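You operate a simulated robot arm through the tools that you are given. There is no shell and no other tool. Be economical: measure what you need, move in short steps, check, and stop when the job is done.

You run a simulated robot arm. Do the job below in one go: nothing can be reset, and whatever is moved stays where it is left.

JOB
Put the pink spacer on the top of the packing bench away on the top of the control cabinet. Put the bag that says "50%" from the top of the packing bench on the deck of the panel trolley and the bag labelled "30%" on the shelf of the packing bench. Put the 3 motor from the deck of the panel trolley on the zone 3 of the grid and the 2 motor on the top of the packing bench. Turn the regulator knob to 5 bar. Take the blue filter mat and leave it on the yellow panel. Put the white filter mat on the grid behind the ports. Open the trolley drawer, put the red brush from the inside of the trolley drawer in the black bin on the near end of the grid, then shut the drawer. Press the zero button two times. Any order will do. Set down upright: motor.

Only the result counts: the job must be done as asked and must still hold three seconds after the hand-in. Knocking over, shifting, dropping, spilling or breaking anything else fails it.

ROBOT AND FRAMES
A 7-joint arm with a two-finger parallel gripper on a trunk, on a base that drives. Base frame: it is fixed to the floor where the robot stands at the start and does not move with it; the origin is under the middle of the robot, x ahead of it, y to its left, z up. Lengths are in mm, angles in degrees, forces in N, time in s.
With the tool pointing down near the work surface it reaches from about 100 to 440 mm from the robot's upright axis, wherever it stands. Its first joint turns from -115.0 to 115.0 degrees. Places, roughly: black bin [4750, 5000, 1000]; blue filter mat (10x10x3 cm) [1500, 3200, 900]; deck of the panel trolley [700, 1700, 500]; grid behind the ports [5100, 4700, 800]; motor [750, 1750, 500]; red brush (8x4x7 cm) [1600, 3300, 800]; regulator knob [1400, 2900, 1200]; shelf of the packing bench [700, 600, 300]; top of the control cabinet [3300, -2900, 1200]; top of the packing bench [700, 400, 800]; trolley drawer [1600, 3200, 800]; white filter mat (10x10x3 cm) [1600, 3300, 400]; yellow panel (36x36x1 cm) [4500, 6900, 200]; zero button [4100, 2400, 1400]; zone 3 of the grid [4400, 4900, 800]. Payload 3.91 kg.
Tool frame: the origin (TCP) lies between the finger pads and is the grasp point; the fingertips stand 30 mm ahead of it; z points along the fingers, y is the line along which they close. The gripper opens to 110 mm. The fingers are 20 mm wide and 10 mm thick; the gripper's body (48 by 112 mm) begins 55 mm behind the TCP.
Orientation is told as [roll, pitch, yaw] about the base's x, y, z axes, in that order, counted from this pose: with the fingers straight down and closing along the base's y, the tool's x points along the base's -x, its y along +y and its z along -z.

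CONTROLS
- The arm moves only by the tool arm_command. Its argument "commands" is a list of rows, each a list of 6 numbers: the shift along the tool's x, y, z in units of 250 mm (1.0 is 250 mm), then the turn, a rotation vector about the tool's x, y, z in units of 180 degrees (1.0 is 180 degrees). In form: [[tx, ty, tz, ax, ay, az], ...]. A call has 1 to 8 rows; each row is the pose to reach, as a shift and turn from the pose commanded when the call began, along the tool's axes at that moment. "hand" is the gripper command, from -1 (shut) to 1 (fully open), values between in proportion, set as the call begins (left out, the last holds). A call with a number of a shift or a turn outside -1 to 1 is refused whole. A row lasts 0.2 s, in which the tool goes at most 50 mm and 8.6 degrees; a call with a longer step from one row to the next is refused whole, and so is a gripper value outside its range. Where a pose cannot be reached the arm comes as near as it can. A force on the tool above 40 N (or 10 N above the force at the start of the call, whichever is more), or a blocked arm, ends the call early, and 0.2 s more pass. The fingers move at their own pace (about 153 mm/s each) and stop on an object; they squeeze with about 43 N. The grip force told is the motor's: it shows also when the fingers shut on nothing. Time passes only in rows, and 0.2 s behind the last, so rows that repeat a pose let the fingers close. It gives the time, the measured TCP pose, the force on the tool (base axes), the opening and the grip force at its end, in the units of the frame above (readings bear some noise), with the torque about the TCP (base axes, N m) and any sound that the robot's microphone picked up.
- Cameras (640 x 400 px; columns grow to the right, rows downward): "scene" is now at [234.6, 211.3, 1461.2]; the picture's right is [0.06, -1.00, 0.00], its down [-0.10, -0.01, -1.00] and it looks along [0.99, 0.06, -0.10] (base axes); focal length 214 px, centre (320, 200). "wrist" rides on the gripper at [72, 17, -103] in the tool frame; the picture's right is [-0.23, 0.97, 0.00], its down [-0.76, -0.18, -0.62] and it looks along [-0.61, -0.14, 0.78] (tool axes); focal length 222 px, centre (320, 200). There is no depth. A picture from a camera that has moved, and an enlarged one, comes with that camera's place and axes in the base frame and with its lens.
- capture(camera): a new picture of that camera. The clock stands still meanwhile.
- slide_trunk(by): slides the trunk up (or, below 0, down) by that many mm; the arm and the scene camera ride with it, the base frame stays. It gives what a move gives, with no picture.
- steer(legs): drives the robot by 1 to 6 legs, each [ahead, left, turn to the left] in mm, mm and degrees, along the robot's own axes; the way and the turn of a leg run together, so that a leg with both is an arc; at most 1500 mm and 180 degrees a leg. The arm and the cameras ride along, it lands a little off, and it stops where it bumps. It gives what a move gives.
- pan_tilt(pan, tilt): turns the head with the scene camera to pan (to the left, within 80 degrees either way) and tilt (down, from -29 to 69), counted from straight ahead of the robot. It gives what a move gives.
- close_up(camera, box): a new picture of the part [left, top, right, bottom] of that camera's present view, enlarged. The clock stands still meanwhile.
- close_job(): hands the job in; it is judged then, once.

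Work in short steps. Places have to be worked out from the pictures, the camera data and where the tool is seen: move nearer, look again, correct. Check each grasp and each placing, and mend what went wrong. You have 525 turns and 300 pictures in all, those below and enlarged ones among them. Open the gripper and draw the arm clear of the work before you hand the job in, unless the task says otherwise; then end with one line.

The tools are called after "Emit:" by a JSON object that holds its "api" and its "payload". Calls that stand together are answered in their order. arm_command: Moves the arm, as the interface text tells. Its arguments: {"type":"object","properties":{"commands":{"type":"array"},"hand":{"type":"number"}},"required":["commands"]} The other tools are called the same way: slide_trunk (by) slides the trunk up or down; steer (legs) drives the base; pan_tilt (pan, tilt) turns the head that bears the scene camera; capture (camera) takes a picture; close_up (camera, box) takes an enlarged picture of a part of a camera's view; close_job () hands the job in.

At the start:

```text
clock: 0.0
tcp_pos: [231.3, 302.6, 1116.3]
tcp_rot: [-1.7, 0.2, -2.8]
contact_force: [-0.5, -0.3, -0.2]
moment: [0.02, -0.01, -0.01]
gripper_width: 110.1
gripper_force: 0.1
trunk travel left (down, up): [-750.0, 240.0]
robot x, y, heading: [-0.3, 0.5, 0.1]
head pan, tilt: [63.9, 68.8]
```

scene: 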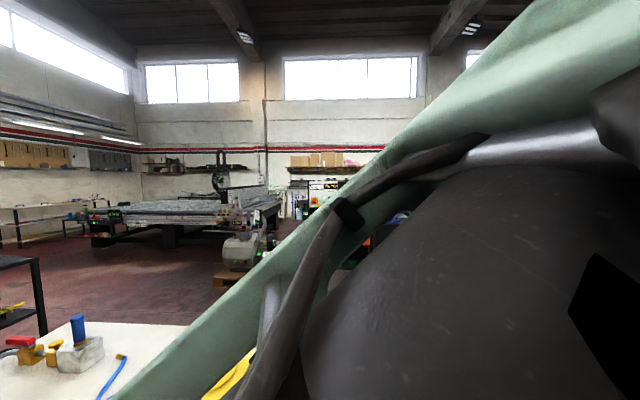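
wrist: 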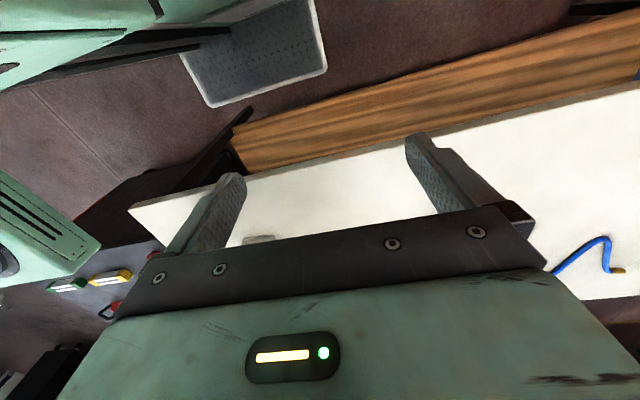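

The first scene picture looks ahead and half of it is filled by the arm. I turn the head toward the packing bench to look.

Emit:
{"api": "pan_tilt", "payload": {"pan": 30, "tilt": 35}}

Emit:
{"api": "capture", "payload": {"camera": "scene"}}

```text
clock: 1.0
tcp_pos: [242.0, 301.3, 1110.6]
tcp_rot: [-2.5, 0.2, -4.4]
contact_force: [-0.4, -0.1, 0.1]
moment: [-0.03, -0.03, 0.02]
gripper_width: 109.9
gripper_force: 0.1
trunk travel left (down, up): [-750.0, 240.0]
robot x, y, heading: [0.7, 1.2, 0.2]
head pan, tilt: [30.0, 35.0]
```

```text
297 pictures are left
camera scene: at [233.5, 227.8, 1443.5], right [0.24, -0.97, 0.0], down [-0.28, -0.07, -0.96], along [0.93, 0.23, -0.28], focal length 214 px, centre (320, 200)
```

scene: 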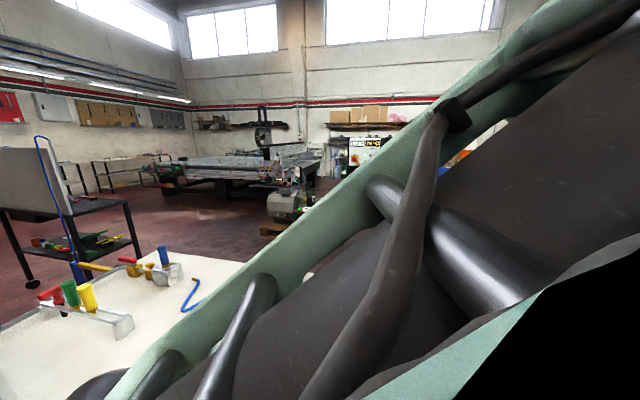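

The camera axes don't match the pan I asked for, so I take another picture to see whether it has settled.

Emit:
{"api": "capture", "payload": {"camera": "scene"}}

```text
296 pictures are left
camera scene: at [233.5, 227.8, 1443.5], right [0.24, -0.97, 0.0], down [-0.28, -0.07, -0.96], along [0.93, 0.23, -0.28], focal length 214 px, centre (320, 200)
```

scene: 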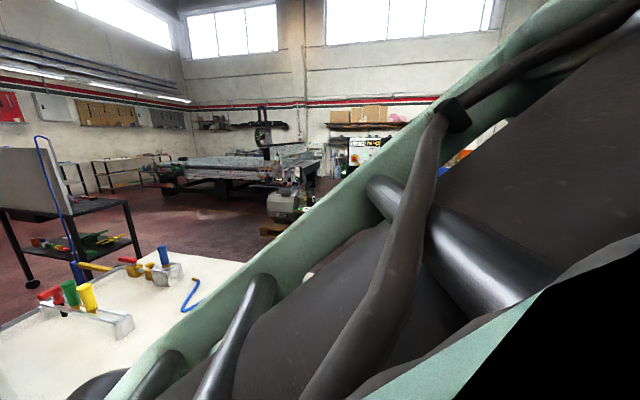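

Same view while the clock stands still. I let time pass with a still arm row and look at it again.

Emit:
{"api": "arm_command", "payload": {"commands": [[0, 0, 0, 0, 0, 0], [0, 0, 0, 0, 0, 0], [0, 0, 0, 0, 0, 0], [0, 0, 0, 0, 0, 0]]}}

Emit:
{"api": "capture", "payload": {"camera": "scene"}}

```text
clock: 2.0
tcp_pos: [243.8, 300.1, 1110.8]
tcp_rot: [-2.6, 0.3, -4.5]
contact_force: [-0.7, -0.4, 0.6]
moment: [-0.03, 0.0, -0.02]
gripper_width: 109.9
gripper_force: 0.1
trunk travel left (down, up): [-750.0, 240.0]
robot x, y, heading: [-0.1, 2.0, 0.1]
head pan, tilt: [30.0, 35.0]
```

```text
295 pictures are left
camera scene: at [233.4, 228.1, 1443.3], right [0.24, -0.97, 0.0], down [-0.28, -0.07, -0.96], along [0.93, 0.23, -0.29], focal length 214 px, centre (320, 200)
```

scene: 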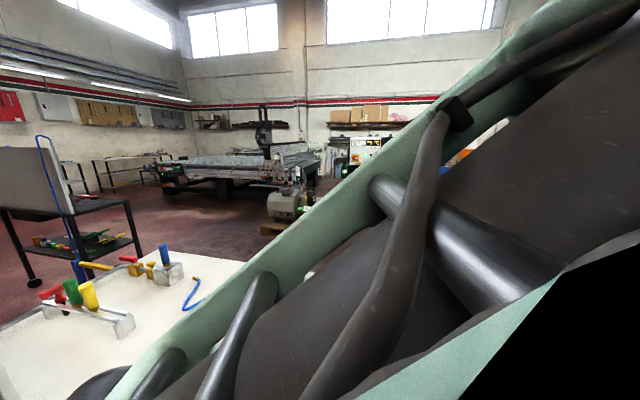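

The head reads 30/35 but the camera looks about 14° left and 17° down. I try another setting to learn how the head maps.

Emit:
{"api": "pan_tilt", "payload": {"pan": 0, "tilt": 0}}

Emit:
{"api": "capture", "payload": {"camera": "scene"}}

Emit:
{"api": "pan_tilt", "payload": {"pan": 75, "tilt": 35}}

Emit:
{"api": "capture", "payload": {"camera": "scene"}}

```text
clock: 3.0
tcp_pos: [231.7, 303.1, 1116.9]
tcp_rot: [-1.7, 0.1, -2.9]
contact_force: [-0.8, 0.3, 0.4]
moment: [-0.01, -0.04, 0.01]
gripper_width: 110.0
gripper_force: 0.0
trunk travel left (down, up): [-750.0, 240.0]
robot x, y, heading: [0.4, 1.0, -0.0]
head pan, tilt: [0.0, 0.0]
```

```text
294 pictures are left
camera scene: at [233.5, 207.8, 1467.1], right [0.02, -1.0, 0.0], down [-0.04, 0.0, -1.0], along [1.0, 0.02, -0.04], focal length 214 px, centre (320, 200)
```

scene: 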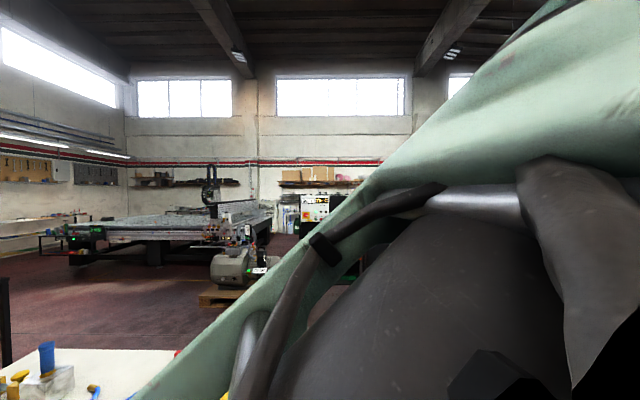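

```text
clock: 4.5
tcp_pos: [238.1, 300.5, 1111.3]
tcp_rot: [-2.4, 0.3, -3.7]
contact_force: [-0.2, 0.5, -0.5]
moment: [0.0, 0.01, -0.02]
gripper_width: 110.1
gripper_force: 0.1
trunk travel left (down, up): [-750.0, 240.0]
robot x, y, heading: [-1.8, -3.1, 0.3]
head pan, tilt: [75.0, 35.0]
```

```text
293 pictures are left
camera scene: at [233.4, 226.8, 1453.6], right [0.23, -0.97, 0.0], down [-0.18, -0.04, -0.98], along [0.96, 0.22, -0.18], focal length 214 px, centre (320, 200)
```

scene: 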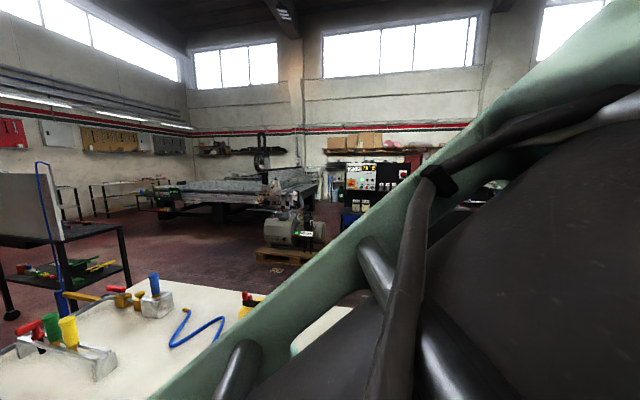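

The head seems to be stopped by the arm, since the TCP shifts when the head turns. I move the arm to the right, away from the head.

Emit:
{"api": "arm_command", "payload": {"commands": [[0, -0.18, 0, 0, 0, 0], [0, -0.36, 0, 0, 0, 0], [0, -0.54, 0, 0, 0, 0], [0, -0.72, 0, 0, 0, 0], [0, -0.9, 0, 0, 0, 0], [0, -0.9, 0, 0, 0, 0]]}}

Emit:
{"api": "capture", "payload": {"camera": "scene"}}

```text
clock: 5.2
tcp_pos: [235.9, 194.4, 1114.1]
tcp_rot: [-1.9, 1.1, -6.6]
contact_force: [0.1, -0.2, 0.0]
moment: [0.02, -0.01, 0.01]
gripper_width: 110.0
gripper_force: 0.2
trunk travel left (down, up): [-750.0, 240.0]
robot x, y, heading: [2.8, 0.9, 0.0]
head pan, tilt: [75.0, 35.0]
stopped in row 3: the force on the tool passed its limit (the readings are from after the stop); the commanded pose is now the measured one
```

```text
292 pictures are left
camera scene: at [228.8, 174.2, 1427.2], right [-0.35, -0.94, 0.0], down [-0.42, 0.16, -0.89], along [0.84, -0.31, -0.45], focal length 214 px, centre (320, 200)
```

scene: 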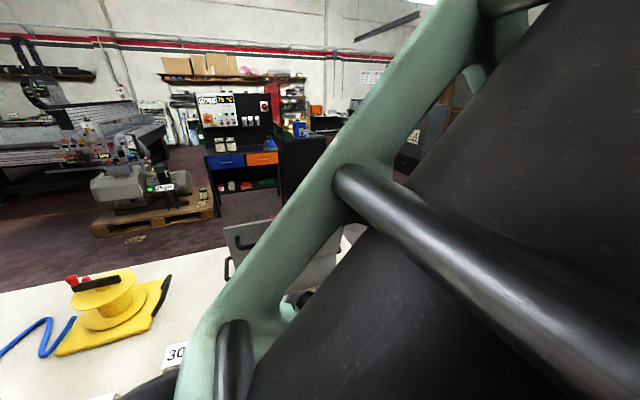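

The camera was carried along with the arm. I set the head to other values here to separate the effects.

Emit:
{"api": "pan_tilt", "payload": {"pan": 0, "tilt": 20}}

Emit:
{"api": "capture", "payload": {"camera": "scene"}}

Emit:
{"api": "capture", "payload": {"camera": "wrist"}}

```text
clock: 6.7
tcp_pos: [234.0, 196.4, 1116.8]
tcp_rot: [-1.2, 0.8, -6.2]
contact_force: [-0.7, 0.6, -0.1]
moment: [0.0, -0.04, 0.0]
gripper_width: 110.0
gripper_force: 0.1
trunk travel left (down, up): [-750.0, 240.0]
robot x, y, heading: [-0.8, 0.8, 0.1]
head pan, tilt: [0.0, 20.0]
```

```text
291 pictures are left
camera scene: at [231.2, 176.9, 1437.2], right [-0.31, -0.95, 0.0], down [-0.33, 0.11, -0.94], along [0.89, -0.29, -0.35], focal length 214 px, centre (320, 200)
```

scene: 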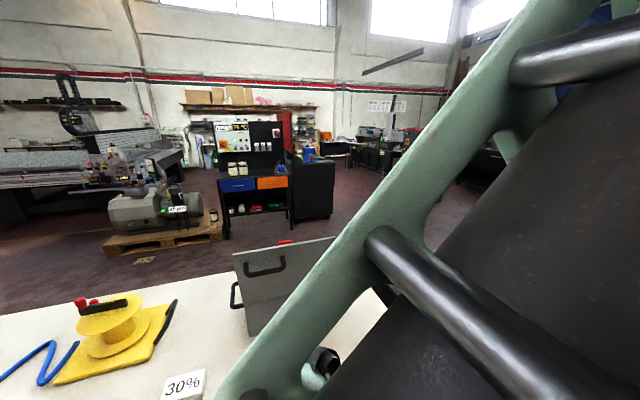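

```text
290 pictures are left
camera wrist: at [164.8, 223.3, 1222.4], right [0.33, 0.94, -0.02], down [0.75, -0.25, 0.62], along [0.57, -0.22, -0.79], focal length 222 px, centre (320, 200)
```

wrist: 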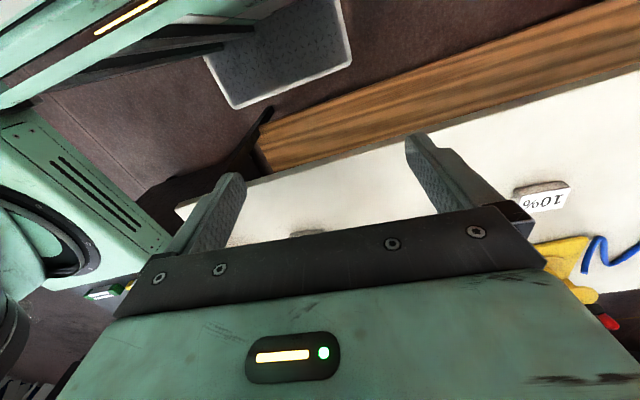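

The tilt now matches but the yaw does not. I keep moving the arm to the right in smaller steps to free the head.

Emit:
{"api": "arm_command", "payload": {"commands": [[0, -0.1, 0, 0, 0, 0], [0, -0.2, 0, 0, 0, 0], [0, -0.3, 0, 0, 0, 0], [0, -0.4, 0, 0, 0, 0], [0, -0.5, 0, 0, 0, 0], [0, -0.6, 0, 0, 0, 0], [0, -0.7, 0, 0, 0, 0], [0, -0.8, 0, 0, 0, 0]]}}

Emit:
{"api": "capture", "payload": {"camera": "scene"}}

```text
clock: 8.5
tcp_pos: [215.7, 83.6, 1160.9]
tcp_rot: [-1.2, 0.8, -5.6]
contact_force: [-0.2, -0.3, 0.0]
moment: [0.02, -0.02, 0.0]
gripper_width: 109.8
gripper_force: 0.1
out of reach, approached as far as the arm can: row 4, 5, 6, 7, 8
trunk travel left (down, up): [-750.0, 240.0]
robot x, y, heading: [-3.3, -1.9, -0.1]
head pan, tilt: [0.0, 20.0]
```

```text
289 pictures are left
camera scene: at [235.6, 205.8, 1438.0], right [0.0, -1.0, 0.0], down [-0.34, 0.0, -0.94], along [0.94, 0.0, -0.34], focal length 214 px, centre (320, 200)
```

scene: 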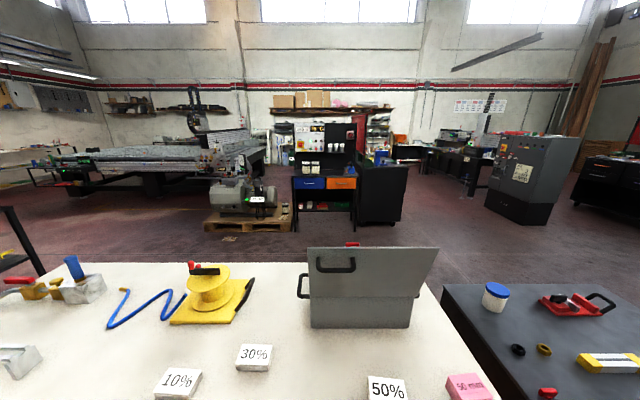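

The head is free now. I see the bags 10%, 30%, 50% and the pink spacer on the bench, so I tilt down to locate them.

Emit:
{"api": "pan_tilt", "payload": {"pan": 0, "tilt": 50}}

Emit:
{"api": "capture", "payload": {"camera": "scene"}}

```text
clock: 9.4
tcp_pos: [215.7, 84.4, 1161.4]
tcp_rot: [-1.2, 0.7, -5.6]
contact_force: [0.3, 0.7, -0.4]
moment: [0.03, -0.01, 0.04]
gripper_width: 110.0
gripper_force: 0.0
trunk travel left (down, up): [-750.0, 240.0]
robot x, y, heading: [6.3, 1.8, 0.1]
head pan, tilt: [0.0, 50.0]
```

```text
288 pictures are left
camera scene: at [219.8, 205.8, 1392.4], right [0.0, -1.0, 0.0], down [-0.77, 0.0, -0.64], along [0.64, 0.0, -0.77], focal length 214 px, centre (320, 200)
```

scene: 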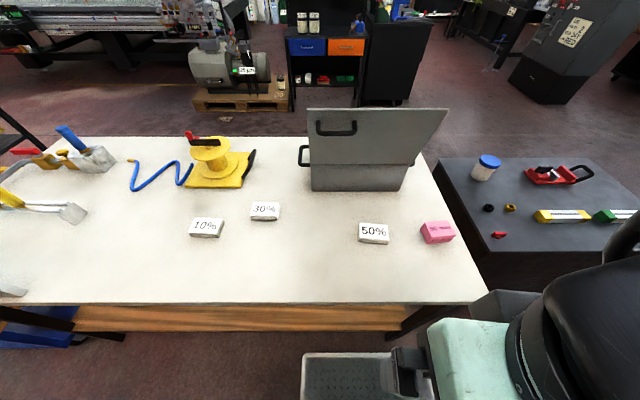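

I look straight down as far as possible, to see the robot's front and the bench edge clearance.

Emit:
{"api": "pan_tilt", "payload": {"pan": 0, "tilt": 69}}

Emit:
{"api": "capture", "payload": {"camera": "scene"}}

Emit:
{"api": "capture", "payload": {"camera": "wrist"}}

```text
clock: 10.2
tcp_pos: [215.5, 84.1, 1161.0]
tcp_rot: [-1.2, 0.8, -5.6]
contact_force: [0.3, -0.5, -0.6]
moment: [0.02, 0.03, 0.01]
gripper_width: 109.7
gripper_force: 0.0
trunk travel left (down, up): [-750.0, 240.0]
robot x, y, heading: [3.4, 2.2, 0.1]
head pan, tilt: [0.0, 68.8]
```

```text
287 pictures are left
camera scene: at [198.7, 205.8, 1370.5], right [0.0, -1.0, 0.0], down [-0.93, 0.0, -0.36], along [0.36, 0.0, -0.93], focal length 214 px, centre (320, 200)
```

scene: 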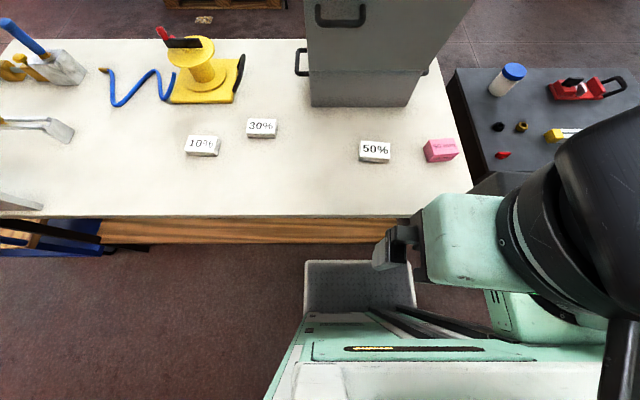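

```text
286 pictures are left
camera wrist: at [146.2, 109.3, 1265.8], right [0.32, 0.95, -0.02], down [0.75, -0.24, 0.62], along [0.58, -0.22, -0.79], focal length 222 px, centre (320, 200)
```

wrist: 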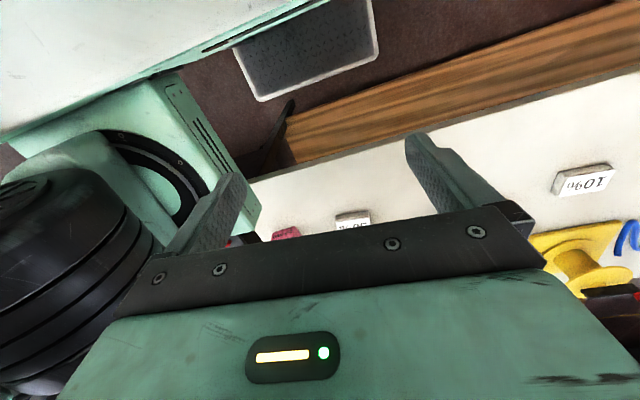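

Spacer top triangulates to about (562,-147,837), so the bench top is near z 800 and its front edge near x 367. I back off and lower the trunk to look under the bench and at its shelf.

Emit:
{"api": "steer", "payload": {"legs": [[-450, 0, 0]]}}

Emit:
{"api": "slide_trunk", "payload": {"by": -700}}

Emit:
{"api": "pan_tilt", "payload": {"pan": 0, "tilt": 15}}

Emit:
{"api": "capture", "payload": {"camera": "scene"}}

```text
clock: 13.0
tcp_pos: [-233.2, 83.5, 1160.9]
tcp_rot: [-1.3, 0.8, -5.5]
contact_force: [-0.9, -0.2, -0.5]
moment: [0.02, -0.02, -0.01]
gripper_width: 110.0
gripper_force: 0.0
trunk travel left (down, up): [-750.0, 240.0]
robot x, y, heading: [-448.6, -1.0, 0.1]
head pan, tilt: [0.0, 68.8]
```

```text
refused: -700 is not a number from -400 to 400
```

```text
clock: 14.2
tcp_pos: [-233.8, 84.0, 1160.6]
tcp_rot: [-1.2, 0.8, -5.5]
contact_force: [-0.2, 0.0, 0.2]
moment: [-0.01, -0.01, 0.0]
gripper_width: 110.1
gripper_force: 0.0
trunk travel left (down, up): [-750.0, 240.0]
robot x, y, heading: [-448.4, -0.0, 0.2]
head pan, tilt: [0.0, 15.0]
```

```text
285 pictures are left
camera scene: at [-213.6, 205.7, 1446.0], right [0.0, -1.0, 0.0], down [-0.26, 0.0, -0.97], along [0.97, 0.0, -0.26], focal length 214 px, centre (320, 200)
```

scene: 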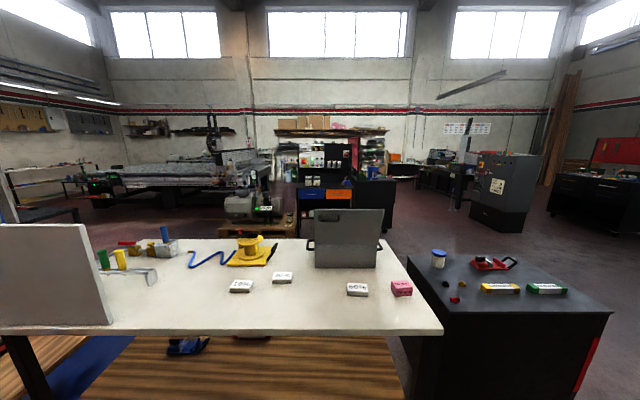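

The trunk step limit is 400 mm, so I lower it in two steps and look.

Emit:
{"api": "slide_trunk", "payload": {"by": -400}}

Emit:
{"api": "slide_trunk", "payload": {"by": -300}}

Emit:
{"api": "capture", "payload": {"camera": "scene"}}

```text
clock: 18.0
tcp_pos: [-234.1, 84.0, 761.2]
tcp_rot: [-1.1, 0.7, -5.5]
contact_force: [-0.1, 0.6, 0.7]
moment: [0.02, 0.0, 0.0]
gripper_width: 110.3
gripper_force: 0.1
trunk travel left (down, up): [-350.0, 640.0]
robot x, y, heading: [-447.3, -2.6, 0.0]
head pan, tilt: [0.0, 15.0]
```

```text
clock: 21.0
tcp_pos: [-233.9, 83.7, 460.9]
tcp_rot: [-1.2, 0.9, -5.5]
contact_force: [0.0, 0.1, 0.1]
moment: [0.0, 0.03, -0.01]
gripper_width: 109.7
gripper_force: 0.1
trunk travel left (down, up): [-50.0, 940.0]
robot x, y, heading: [-446.0, 1.4, -0.1]
head pan, tilt: [0.0, 15.0]
```

```text
284 pictures are left
camera scene: at [-213.7, 205.7, 746.1], right [0.0, -1.0, 0.0], down [-0.26, 0.0, -0.97], along [0.97, 0.0, -0.26], focal length 214 px, centre (320, 200)
```

scene: 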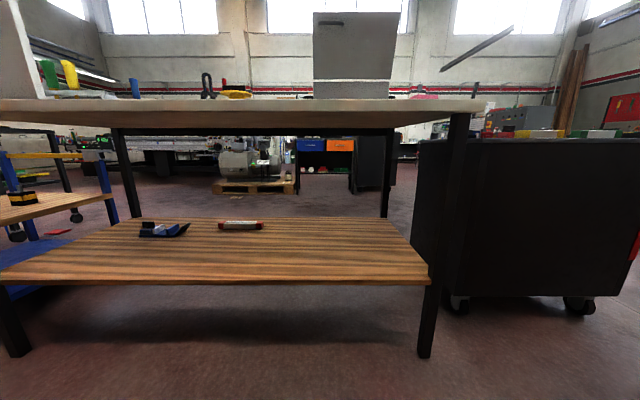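

The shelf is clear apart from two small items. I raise the trunk to bench working height and drive up close to the bench front, aligned with the bags.

Emit:
{"api": "slide_trunk", "payload": {"by": 400}}

Emit:
{"api": "slide_trunk", "payload": {"by": 200}}

Emit:
{"api": "steer", "payload": {"legs": [[450, 0, 0]]}}

Emit:
{"api": "pan_tilt", "payload": {"pan": 0, "tilt": 60}}

Emit:
{"api": "capture", "payload": {"camera": "scene"}}

```text
clock: 24.9
tcp_pos: [-233.9, 83.3, 861.2]
tcp_rot: [-1.2, 0.8, -5.5]
contact_force: [0.3, 0.7, 0.5]
moment: [-0.04, 0.0, -0.04]
gripper_width: 109.9
gripper_force: 0.1
trunk travel left (down, up): [-450.0, 540.0]
robot x, y, heading: [-447.0, -1.3, 0.1]
head pan, tilt: [0.0, 15.0]
```

```text
clock: 27.0
tcp_pos: [-234.4, 83.0, 1061.9]
tcp_rot: [-1.2, 0.9, -5.6]
contact_force: [-0.5, -0.2, -0.2]
moment: [0.01, 0.02, -0.02]
gripper_width: 110.0
gripper_force: 0.1
trunk travel left (down, up): [-650.0, 340.0]
robot x, y, heading: [-448.9, 1.2, 0.2]
head pan, tilt: [0.0, 15.0]
```

```text
clock: 29.8
tcp_pos: [219.7, 82.5, 1062.1]
tcp_rot: [-1.1, 0.8, -5.5]
contact_force: [-0.7, 0.0, -0.4]
moment: [-0.01, -0.01, -0.01]
gripper_width: 109.9
gripper_force: 0.0
trunk travel left (down, up): [-650.0, 340.0]
robot x, y, heading: [1.7, 2.7, -0.1]
head pan, tilt: [0.0, 15.0]
```

```text
clock: 30.9
tcp_pos: [219.8, 82.9, 1061.5]
tcp_rot: [-1.2, 0.9, -5.6]
contact_force: [-0.4, 0.3, 0.5]
moment: [-0.03, -0.01, -0.02]
gripper_width: 109.8
gripper_force: 0.0
trunk travel left (down, up): [-650.0, 340.0]
robot x, y, heading: [4.3, 2.9, 0.1]
head pan, tilt: [0.0, 60.0]
```

```text
283 pictures are left
camera scene: at [213.8, 205.8, 1279.9], right [0.0, -1.0, 0.0], down [-0.87, 0.0, -0.5], along [0.5, 0.0, -0.87], focal length 214 px, centre (320, 200)
```

scene: 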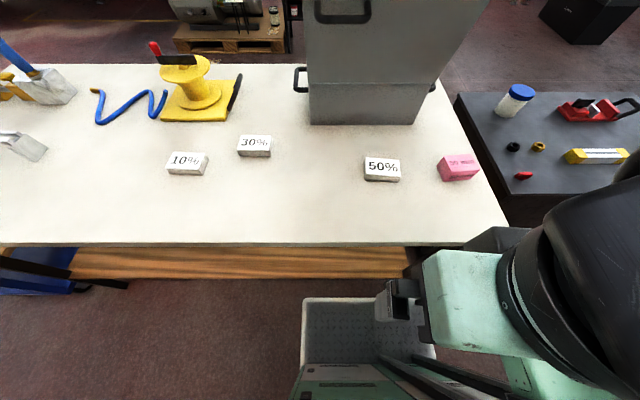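

The low dark plate in front is the robot's own base deck (z≈130, about ±300 wide), which fits under the bench shelf between the legs. I shift left then advance in steps under the bench.

Emit:
{"api": "steer", "payload": {"legs": [[0, 300, 0], [100, 0, 0]]}}

Emit:
{"api": "capture", "payload": {"camera": "scene"}}

Emit:
{"api": "capture", "payload": {"camera": "wrist"}}

```text
clock: 33.6
tcp_pos: [322.6, 378.8, 1060.2]
tcp_rot: [-1.2, 0.8, -5.8]
contact_force: [0.3, 0.6, 0.1]
moment: [-0.02, 0.0, -0.04]
gripper_width: 110.2
gripper_force: 0.0
trunk travel left (down, up): [-650.0, 340.0]
robot x, y, heading: [104.4, 294.2, -0.4]
head pan, tilt: [0.0, 60.0]
```

```text
282 pictures are left
camera scene: at [316.4, 501.5, 1279.8], right [0.0, -1.0, 0.0], down [-0.87, 0.0, -0.5], along [0.5, 0.0, -0.87], focal length 214 px, centre (320, 200)
```

scene: 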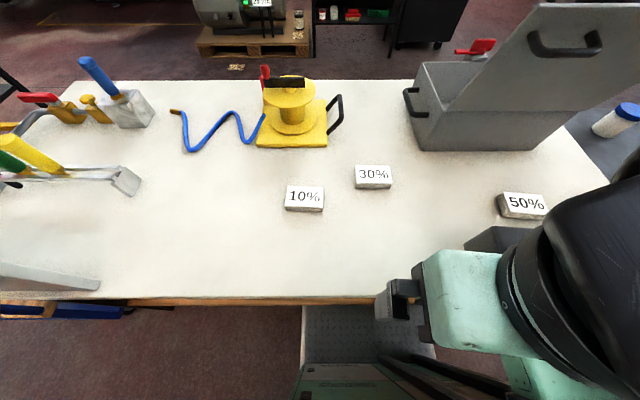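

```text
281 pictures are left
camera wrist: at [252.8, 405.4, 1165.8], right [0.32, 0.95, -0.02], down [0.75, -0.24, 0.62], along [0.58, -0.22, -0.79], focal length 222 px, centre (320, 200)
```

wrist: 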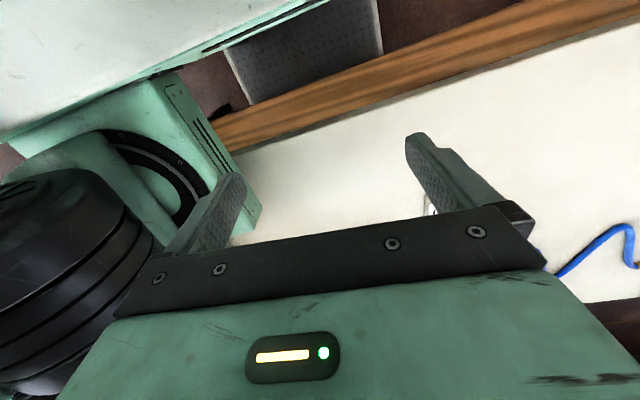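

Cross-view puts the bag tops at z≈865, so bench top ≈835; 30% bag ≈(617,375), 50% bag ≈(548,48). I advance another 100 mm.

Emit:
{"api": "steer", "payload": {"legs": [[90, 0, 0]]}}

Emit:
{"api": "capture", "payload": {"camera": "scene"}}

```text
clock: 34.8
tcp_pos: [411.1, 380.1, 1061.8]
tcp_rot: [-1.2, 0.8, -5.9]
contact_force: [-0.6, -0.1, 0.5]
moment: [-0.02, 0.01, 0.01]
gripper_width: 110.3
gripper_force: 0.2
trunk travel left (down, up): [-650.0, 340.0]
robot x, y, heading: [197.8, 296.7, -0.3]
head pan, tilt: [0.0, 60.0]
```

```text
280 pictures are left
camera scene: at [406.2, 501.0, 1279.8], right [0.0, -1.0, 0.0], down [-0.87, 0.0, -0.5], along [0.5, 0.0, -0.87], focal length 214 px, centre (320, 200)
```

scene: 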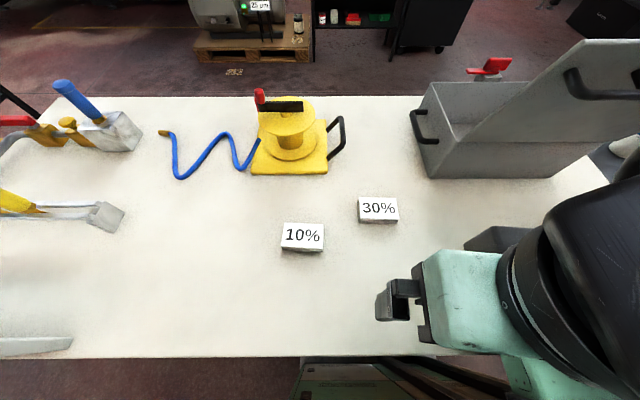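

Bag 30% sits near (625,374). I bring the tool over it, square to the base, at z≈1000, hand open.

Emit:
{"api": "arm_command", "payload": {"commands": [[-0.142, 0.01, 0.04, -0.001, -0.001, -0.005], [-0.284, 0.02, 0.08, -0.002, -0.002, -0.01], [-0.426, 0.03, 0.12, -0.003, -0.002, -0.016], [-0.568, 0.04, 0.16, -0.004, -0.003, -0.021], [-0.71, 0.05, 0.2, -0.005, -0.004, -0.027], [-0.854, 0.0625, 0.24, -0.0067, -0.0044, -0.032], [-0.854, 0.0625, 0.24, -0.0067, -0.0044, -0.032]], "hand": 1}}

Emit:
{"api": "capture", "payload": {"camera": "scene"}}

Emit:
{"api": "capture", "payload": {"camera": "wrist"}}

```text
clock: 36.4
tcp_pos: [622.6, 372.1, 996.1]
tcp_rot: [0.1, 0.2, 0.0]
contact_force: [-0.2, -0.6, -0.2]
moment: [0.01, 0.0, -0.01]
gripper_width: 109.9
gripper_force: 0.2
out of reach, approached as far as the arm can: row 1, 2, 3
trunk travel left (down, up): [-650.0, 340.0]
robot x, y, heading: [198.1, 295.2, -0.3]
head pan, tilt: [0.0, 60.0]
```

```text
279 pictures are left
camera scene: at [406.1, 501.0, 1279.8], right [0.0, -1.0, 0.0], down [-0.87, 0.0, -0.5], along [0.5, 0.0, -0.87], focal length 214 px, centre (320, 200)
```

scene: 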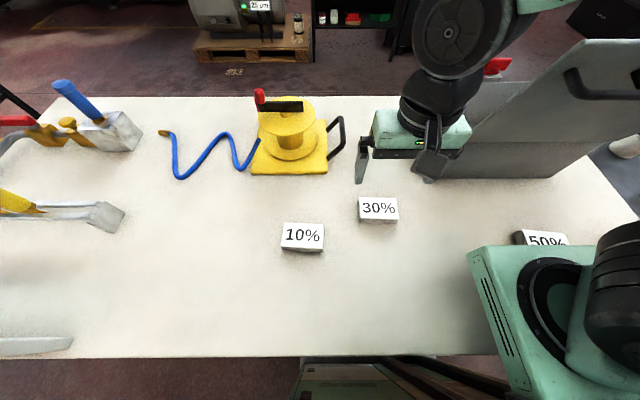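

```text
278 pictures are left
camera wrist: at [550.8, 388.6, 1100.4], right [0.23, 0.97, 0.0], down [0.76, -0.18, 0.62], along [0.61, -0.14, -0.78], focal length 222 px, centre (320, 200)
```

wrist: 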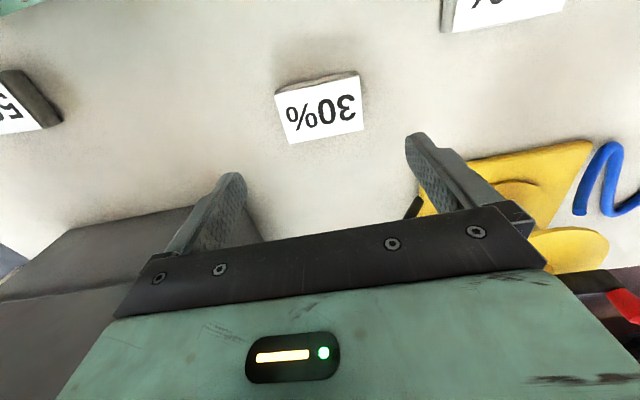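

Wrist and scene agree on the bag at about (620,374), square to the base. I go straight down to TCP z≈875.

Emit:
{"api": "arm_command", "payload": {"commands": [[0.01, 0.008, 0.15, 0, 0, 0], [0.01, 0.008, 0.3, 0, 0, 0], [0.01, 0.008, 0.4, 0, 0, 0], [0.01, 0.008, 0.48, 0, 0, 0], [0.01, 0.008, 0.48, 0, 0, 0]]}}

Emit:
{"api": "capture", "payload": {"camera": "wrist"}}

Emit:
{"api": "close_up", "payload": {"camera": "scene", "box": [300, 100, 540, 250]}}

```text
clock: 37.4
tcp_pos: [622.3, 373.0, 879.9]
tcp_rot: [0.1, 0.1, -0.1]
contact_force: [-3.9, -0.3, 27.3]
moment: [-1.61, 0.03, -0.08]
gripper_width: 110.2
gripper_force: 0.0
trunk travel left (down, up): [-650.0, 340.0]
robot x, y, heading: [196.7, 297.1, -0.3]
head pan, tilt: [0.0, 60.0]
stopped in row 5: the force on the tool passed its limit (the readings are from after the stop); the commanded pose is now the measured one
```

```text
277 pictures are left
camera wrist: at [549.7, 390.7, 984.0], right [0.23, 0.97, 0.0], down [0.76, -0.18, 0.62], along [0.61, -0.14, -0.78], focal length 222 px, centre (320, 200)
```

wrist: 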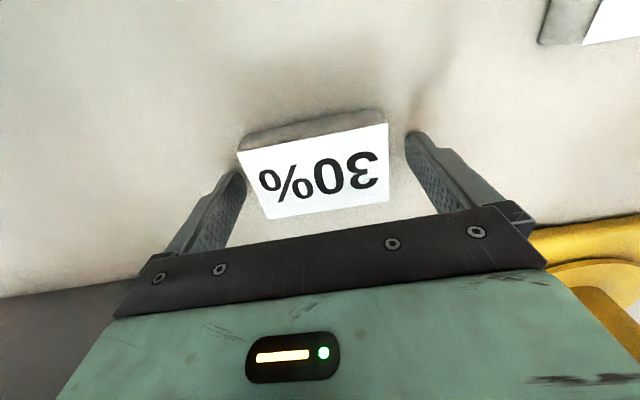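

```text
2.67 times, centred on (420, 175) of scene
camera zoom: at [405.4, 500.9, 1280.5], right [0.0, -1.0, 0.0], down [-0.87, 0.0, -0.5], along [0.5, 0.0, -0.87], focal length 572 px, centre (53, 267)
```

zoom: 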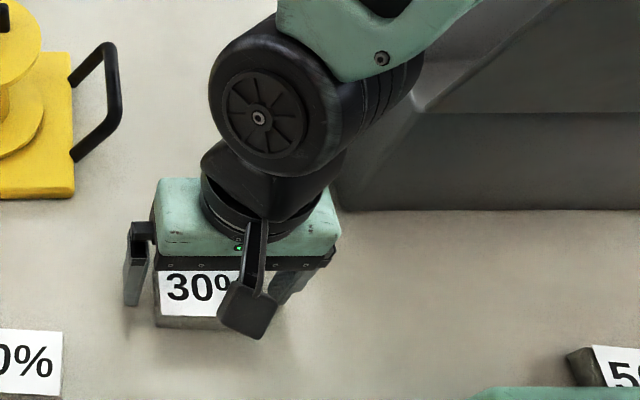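

The right finger landed on the bag's edge. I rise, shift about 7 mm to -y and descend again.

Emit:
{"api": "arm_command", "payload": {"commands": [[0, 0, -0.1, 0, 0, 0], [0.0, -0.028, -0.1, 0, 0, 0], [0.0, -0.028, -0.02, 0, 0, 0], [0.0, -0.028, 0.02, 0, 0, 0], [0.0, -0.028, 0.035, 0, 0, 0]]}}

Emit:
{"api": "capture", "payload": {"camera": "wrist"}}

```text
clock: 38.4
tcp_pos: [622.9, 368.1, 880.5]
tcp_rot: [0.2, 0.0, -0.1]
contact_force: [-3.0, 0.3, 17.7]
moment: [-1.06, 0.05, -0.11]
gripper_width: 109.9
gripper_force: 0.0
trunk travel left (down, up): [-650.0, 340.0]
robot x, y, heading: [192.7, 295.9, -0.1]
head pan, tilt: [0.0, 60.0]
stopped in row 4: the force on the tool passed its limit (the readings are from after the stop); the commanded pose is now the measured one
```

```text
275 pictures are left
camera wrist: at [550.3, 384.2, 984.0], right [0.23, 0.97, 0.0], down [0.76, -0.18, 0.62], along [0.61, -0.14, -0.78], focal length 222 px, centre (320, 200)
```

wrist: 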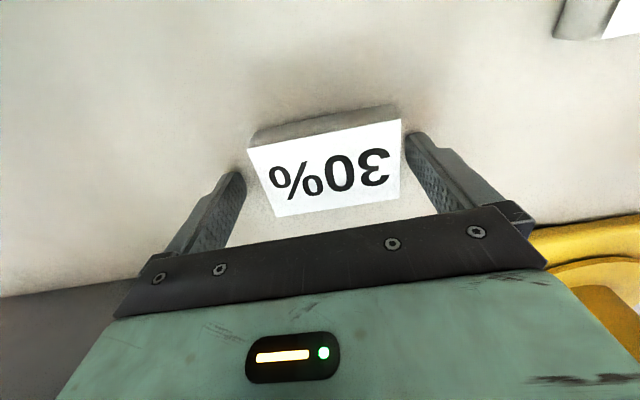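

Same height again, so the tip is likely on the bench: bench top ≈850. The bag now lies centred between the fingers; I rise 3 mm and close.

Emit:
{"api": "arm_command", "payload": {"commands": [[0, 0, -0.012, 0, 0, 0], [0, 0, -0.012, 0, 0, 0], [0, 0, -0.012, 0, 0, 0], [0, 0, -0.012, 0, 0, 0]], "hand": -1}}

Emit:
{"api": "arm_command", "payload": {"commands": [[0, 0, -0.15, 0, 0, 0], [0, 0, -0.3, 0, 0, 0], [0, 0, -0.4, 0, 0, 0]]}}

Emit:
{"api": "capture", "payload": {"camera": "wrist"}}

```text
clock: 39.4
tcp_pos: [623.0, 367.1, 882.5]
tcp_rot: [0.1, 0.1, -0.1]
contact_force: [0.4, -0.2, -0.7]
moment: [-0.03, 0.02, -0.03]
gripper_width: 84.1
gripper_force: 43.0
trunk travel left (down, up): [-650.0, 340.0]
robot x, y, heading: [198.1, 296.0, -0.3]
head pan, tilt: [0.0, 60.0]
```

```text
clock: 40.1
tcp_pos: [624.3, 368.3, 982.6]
tcp_rot: [0.0, 0.2, -0.2]
contact_force: [0.5, 0.1, -0.7]
moment: [0.02, 0.01, -0.03]
gripper_width: 83.9
gripper_force: 42.8
trunk travel left (down, up): [-650.0, 340.0]
robot x, y, heading: [197.6, 296.1, -0.4]
head pan, tilt: [0.0, 60.0]
```

```text
274 pictures are left
camera wrist: at [551.7, 385.4, 1087.3], right [0.23, 0.97, 0.0], down [0.76, -0.18, 0.62], along [0.61, -0.14, -0.78], focal length 222 px, centre (320, 200)
```

wrist: 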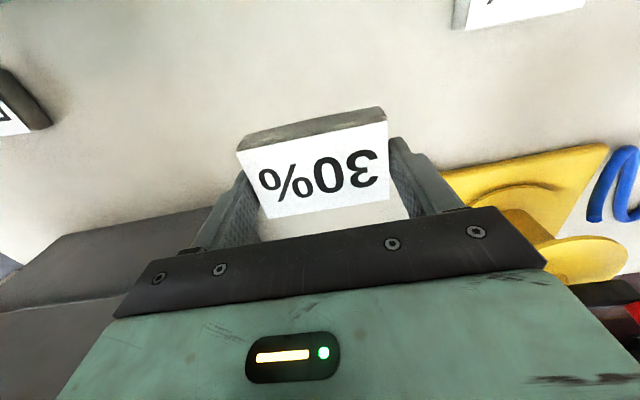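

Grasp holds (84 mm wide). Before going for the shelf I look at the arm's outline to learn its height above the hand.

Emit:
{"api": "pan_tilt", "payload": {"pan": -40, "tilt": 20}}

Emit:
{"api": "capture", "payload": {"camera": "scene"}}

```text
clock: 41.2
tcp_pos: [624.4, 368.9, 983.1]
tcp_rot: [0.1, 0.0, -0.1]
contact_force: [-0.3, 0.4, -0.7]
moment: [0.02, -0.02, -0.01]
gripper_width: 83.7
gripper_force: 43.5
trunk travel left (down, up): [-650.0, 340.0]
robot x, y, heading: [192.5, 297.6, 0.1]
head pan, tilt: [-40.0, 20.0]
```

```text
273 pictures are left
camera scene: at [410.8, 441.2, 1337.9], right [-0.65, -0.76, 0.0], down [-0.26, 0.22, -0.94], along [0.72, -0.61, -0.34], focal length 214 px, centre (320, 200)
```

scene: 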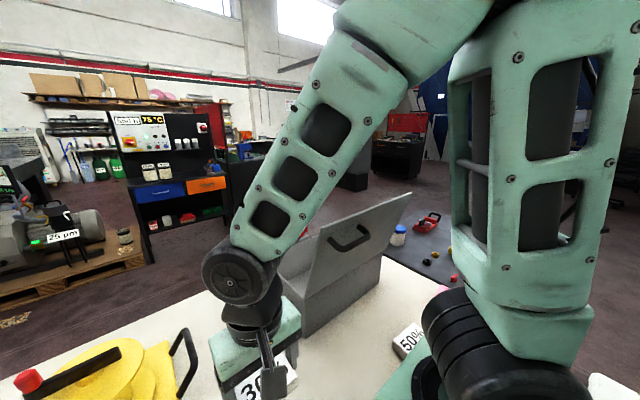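

The upper arm is near vertical with the elbow ~420 above the hand and ~200 behind, so tool-down under the bench works if only the hand goes in. I back out and lower the trunk.

Emit:
{"api": "steer", "payload": {"legs": [[-600, 0, 0]]}}

Emit:
{"api": "slide_trunk", "payload": {"by": -400}}

Emit:
{"api": "slide_trunk", "payload": {"by": -150}}

Emit:
{"api": "pan_tilt", "payload": {"pan": 0, "tilt": 30}}

Emit:
{"api": "capture", "payload": {"camera": "scene"}}

Emit:
{"api": "capture", "payload": {"camera": "wrist"}}

```text
clock: 44.6
tcp_pos: [28.1, 370.7, 983.6]
tcp_rot: [0.1, 0.1, -0.3]
contact_force: [-1.3, -0.8, -1.2]
moment: [0.02, -0.02, 0.01]
gripper_width: 83.6
gripper_force: 43.5
trunk travel left (down, up): [-650.0, 340.0]
robot x, y, heading: [-402.6, 299.6, -0.5]
head pan, tilt: [-40.0, 20.0]
```

```text
clock: 48.4
tcp_pos: [28.5, 371.0, 583.0]
tcp_rot: [0.1, 0.2, -0.3]
contact_force: [-0.1, 0.0, -0.4]
moment: [-0.01, -0.02, 0.0]
gripper_width: 84.0
gripper_force: 43.2
trunk travel left (down, up): [-250.0, 740.0]
robot x, y, heading: [-397.8, 300.6, -0.5]
head pan, tilt: [-40.0, 20.0]
```

```text
clock: 50.2
tcp_pos: [28.9, 371.8, 433.3]
tcp_rot: [0.1, 0.1, -0.3]
contact_force: [1.0, -0.7, 0.2]
moment: [0.03, 0.02, 0.01]
gripper_width: 83.8
gripper_force: 43.2
trunk travel left (down, up): [-100.0, 890.0]
robot x, y, heading: [-399.1, 301.3, -0.6]
head pan, tilt: [-40.0, 20.0]
```

```text
clock: 51.2
tcp_pos: [28.9, 370.7, 432.8]
tcp_rot: [0.1, 0.1, -0.3]
contact_force: [-0.1, 0.6, 0.4]
moment: [0.0, -0.01, 0.04]
gripper_width: 83.5
gripper_force: 42.9
trunk travel left (down, up): [-100.0, 890.0]
robot x, y, heading: [-401.6, 301.8, -0.5]
head pan, tilt: [0.0, 30.0]
```

```text
272 pictures are left
camera scene: at [-165.0, 503.9, 771.9], right [-0.01, -1.0, 0.0], down [-0.5, 0.0, -0.87], along [0.87, -0.01, -0.5], focal length 214 px, centre (320, 200)
```

scene: 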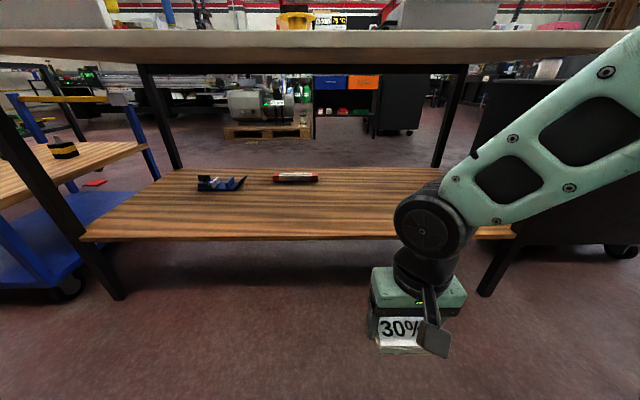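

```text
271 pictures are left
camera wrist: at [-44.2, 387.8, 537.0], right [0.23, 0.97, 0.0], down [0.76, -0.18, 0.62], along [0.61, -0.14, -0.78], focal length 222 px, centre (320, 200)
```

wrist: 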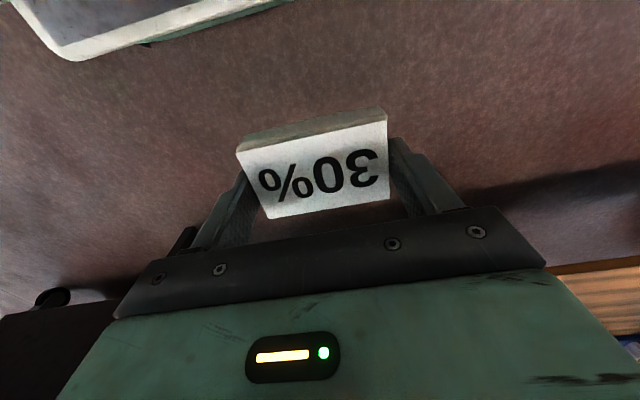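

Shelf top works out to z≈305, its front at x≈390, and the top's underside at ≈806. I drive ahead in two stages with a look in between.

Emit:
{"api": "steer", "payload": {"legs": [[370, 0, 0]]}}

Emit:
{"api": "capture", "payload": {"camera": "scene"}}

```text
clock: 53.6
tcp_pos: [396.8, 372.0, 432.7]
tcp_rot: [0.1, 0.1, 0.2]
contact_force: [1.6, 0.1, -0.8]
moment: [-0.01, 0.02, 0.02]
gripper_width: 83.8
gripper_force: 42.9
trunk travel left (down, up): [-100.0, 890.0]
robot x, y, heading: [-29.5, 297.4, 0.2]
head pan, tilt: [0.0, 30.0]
```

```text
270 pictures are left
camera scene: at [202.5, 504.3, 771.9], right [0.0, -1.0, 0.0], down [-0.5, 0.0, -0.87], along [0.87, 0.0, -0.5], focal length 214 px, centre (320, 200)
```

scene: 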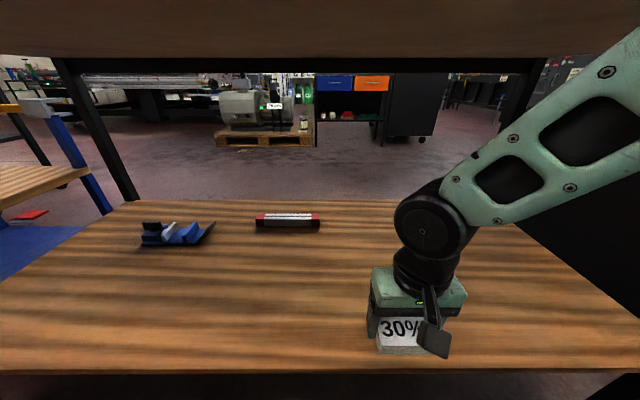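

Consistent: shelf edge x≈388. I advance 75 mm more and then lower with the arm.

Emit:
{"api": "steer", "payload": {"legs": [[75, 0, 0]]}}

Emit:
{"api": "arm_command", "payload": {"commands": [[0, 0, 0.1, 0, 0, 0], [0, 0, 0.2, 0, 0, 0], [0, 0, 0.26, 0, 0, 0], [0, 0, 0.32, 0, 0, 0], [0, 0, 0.36, 0, 0, 0], [0, 0, 0.4, 0, 0, 0], [0, 0, 0.43, 0, 0, 0], [0, 0, 0.46, 0, 0, 0]]}}

Emit:
{"api": "capture", "payload": {"camera": "scene"}}

```text
clock: 54.4
tcp_pos: [397.5, 371.5, 432.6]
tcp_rot: [-0.4, 0.6, 2.0]
contact_force: [0.0, 0.0, -0.7]
moment: [-0.01, -0.03, 0.02]
gripper_width: 83.9
gripper_force: 43.2
trunk travel left (down, up): [-100.0, 890.0]
robot x, y, heading: [-14.2, 297.4, 0.0]
head pan, tilt: [0.0, 30.0]
stopped in leg 1: the robot was blocked; the commanded pose is now the measured one
```

```text
clock: 55.8
tcp_pos: [400.4, 371.5, 401.5]
tcp_rot: [8.3, -10.7, 6.4]
contact_force: [-7.8, -1.8, -3.8]
moment: [0.17, -0.68, -0.04]
gripper_width: 84.0
gripper_force: 43.1
out of reach, approached as far as the arm can: row 4, 5, 6
trunk travel left (down, up): [-100.0, 890.0]
robot x, y, heading: [-40.0, 259.7, -3.1]
head pan, tilt: [0.0, 30.0]
stopped in row 6: the arm was blocked; the commanded pose is now the measured one
```

```text
269 pictures are left
camera scene: at [65.3, 458.9, 845.1], right [-0.05, -1.0, 0.0], down [-0.34, 0.02, -0.94], along [0.94, -0.05, -0.34], focal length 214 px, centre (320, 200)
```

scene: 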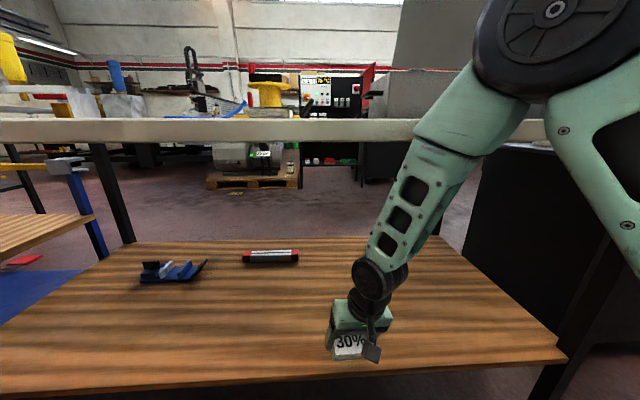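

The arm was blocked by the bench top's edge and the robot got pushed. I back straight out to free it and then check the bench.

Emit:
{"api": "steer", "payload": {"legs": [[-350, 0, 0]]}}

Emit:
{"api": "capture", "payload": {"camera": "scene"}}

```text
clock: 56.5
tcp_pos: [437.8, 427.1, 454.4]
tcp_rot: [9.5, -23.3, 27.2]
contact_force: [1.3, 0.9, 0.2]
moment: [-0.06, 0.1, 0.05]
gripper_width: 83.7
gripper_force: 43.0
trunk travel left (down, up): [-100.0, 890.0]
robot x, y, heading: [-62.6, 270.4, -1.7]
head pan, tilt: [0.0, 30.0]
stopped in leg 1: the robot was blocked; the commanded pose is now the measured one
```

```text
268 pictures are left
camera scene: at [-42.3, 476.8, 877.3], right [-0.03, -1.0, 0.0], down [-0.25, 0.01, -0.97], along [0.97, -0.03, -0.25], focal length 214 px, centre (320, 200)
```

scene: 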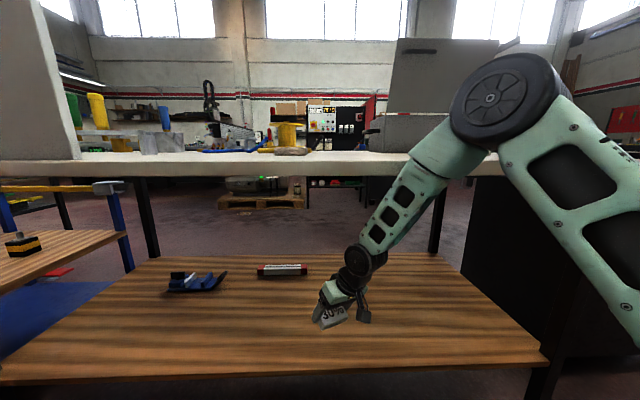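

The camera data say the robot is tipped back by about 15°, with the forearm wedged at the bench edge. I hold still one row and look whether it settles.

Emit:
{"api": "arm_command", "payload": {"commands": [[0, 0, 0, 0, 0, 0]]}}

Emit:
{"api": "capture", "payload": {"camera": "scene"}}

```text
clock: 56.8
tcp_pos: [460.4, 426.8, 446.2]
tcp_rot: [5.5, -22.9, 33.7]
contact_force: [38.9, -1.5, -5.0]
moment: [0.33, 2.7, 0.8]
gripper_width: 83.7
gripper_force: 43.1
trunk travel left (down, up): [-100.0, 890.0]
robot x, y, heading: [-120.4, 300.2, 0.3]
head pan, tilt: [0.0, 30.0]
stopped in row 1: the arm was blocked; the commanded pose is now the measured one
```

```text
267 pictures are left
camera scene: at [-83.1, 508.3, 871.2], right [0.01, -1.0, 0.0], down [-0.27, 0.0, -0.96], along [0.96, 0.01, -0.27], focal length 214 px, centre (320, 200)
```

scene: 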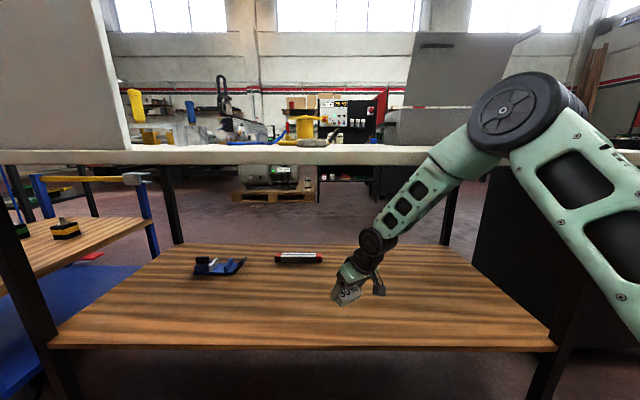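

It has begun to slide back and right itself. I hold still further.

Emit:
{"api": "arm_command", "payload": {"commands": [[0, 0, 0, 0, 0, 0], [0, 0, 0, 0, 0, 0]]}}

Emit:
{"api": "capture", "payload": {"camera": "scene"}}

```text
clock: 57.1
tcp_pos: [464.6, 393.4, 356.5]
tcp_rot: [8.3, -12.6, 35.0]
contact_force: [-136.3, 10.8, 207.2]
moment: [-7.43, -0.16, -4.82]
gripper_width: 82.6
gripper_force: 42.9
trunk travel left (down, up): [-100.0, 890.0]
robot x, y, heading: [-138.6, 304.2, 0.4]
head pan, tilt: [0.0, 30.0]
stopped in row 1: the arm was blocked; the commanded pose is now the measured one
```

```text
266 pictures are left
camera scene: at [-83.0, 507.4, 865.5], right [0.0, -1.0, 0.0], down [-0.29, 0.0, -0.96], along [0.96, 0.0, -0.29], focal length 214 px, centre (320, 200)
```

scene: 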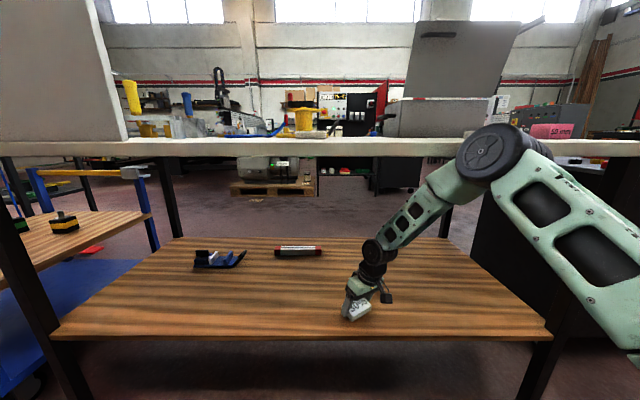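

The hand is now pressing on the shelf with the bag as the robot rights itself. I open the hand and lift it to let the robot come down on its wheels.

Emit:
{"api": "arm_command", "payload": {"commands": [[0, 0, -0.05, 0, 0, 0], [0, 0, -0.15, 0, 0, 0], [0, 0, -0.3, 0, 0, 0]], "hand": 1}}

Emit:
{"api": "capture", "payload": {"camera": "scene"}}

```text
clock: 57.5
tcp_pos: [465.0, 392.9, 357.6]
tcp_rot: [9.3, -4.8, 43.1]
contact_force: [-173.1, 0.2, 377.2]
moment: [-13.96, -3.33, -5.61]
gripper_width: 84.4
gripper_force: 0.0
trunk travel left (down, up): [-100.0, 890.0]
robot x, y, heading: [-140.4, 307.4, 0.6]
head pan, tilt: [0.0, 30.0]
stopped in row 1: the arm was blocked; the commanded pose is now the measured one
```

```text
265 pictures are left
camera scene: at [-92.2, 511.0, 870.3], right [0.01, -1.0, 0.0], down [-0.29, 0.0, -0.96], along [0.96, 0.01, -0.29], focal length 214 px, centre (320, 200)
```

scene: 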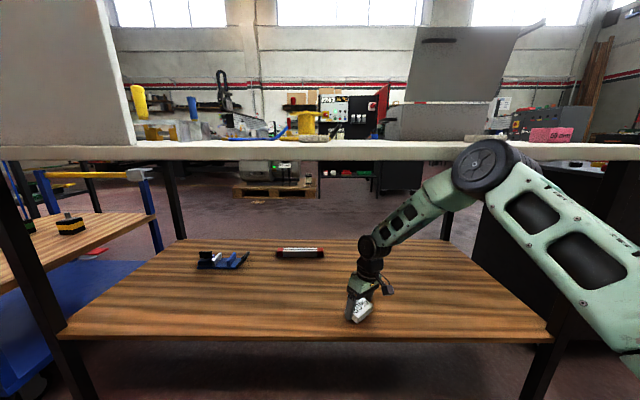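

The arm now props the robot. I try driving back a bit to relieve both contacts.

Emit:
{"api": "steer", "payload": {"legs": [[-150, 0, 0]]}}

Emit:
{"api": "capture", "payload": {"camera": "scene"}}

```text
clock: 58.2
tcp_pos: [465.0, 386.3, 362.5]
tcp_rot: [15.1, 9.4, 60.7]
contact_force: [-99.2, -0.5, 320.1]
moment: [-6.09, -7.94, -1.86]
gripper_width: 84.3
gripper_force: 0.1
trunk travel left (down, up): [-100.0, 890.0]
robot x, y, heading: [-149.7, 301.5, 0.2]
head pan, tilt: [0.0, 30.0]
stopped in leg 1: the robot was blocked; the commanded pose is now the measured one
```

```text
264 pictures are left
camera scene: at [-94.1, 506.6, 866.9], right [0.0, -1.0, 0.0], down [-0.29, 0.0, -0.96], along [0.96, 0.0, -0.29], focal length 214 px, centre (320, 200)
```

scene: 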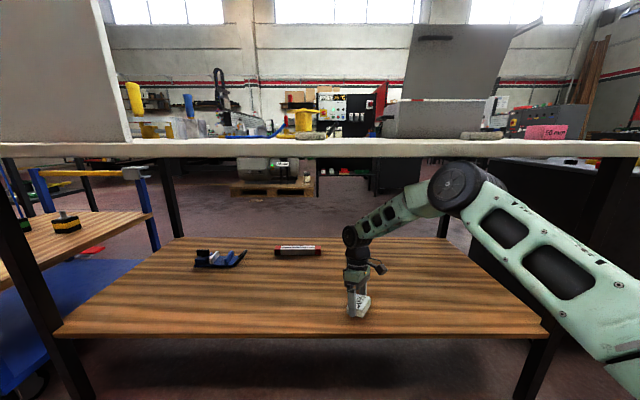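

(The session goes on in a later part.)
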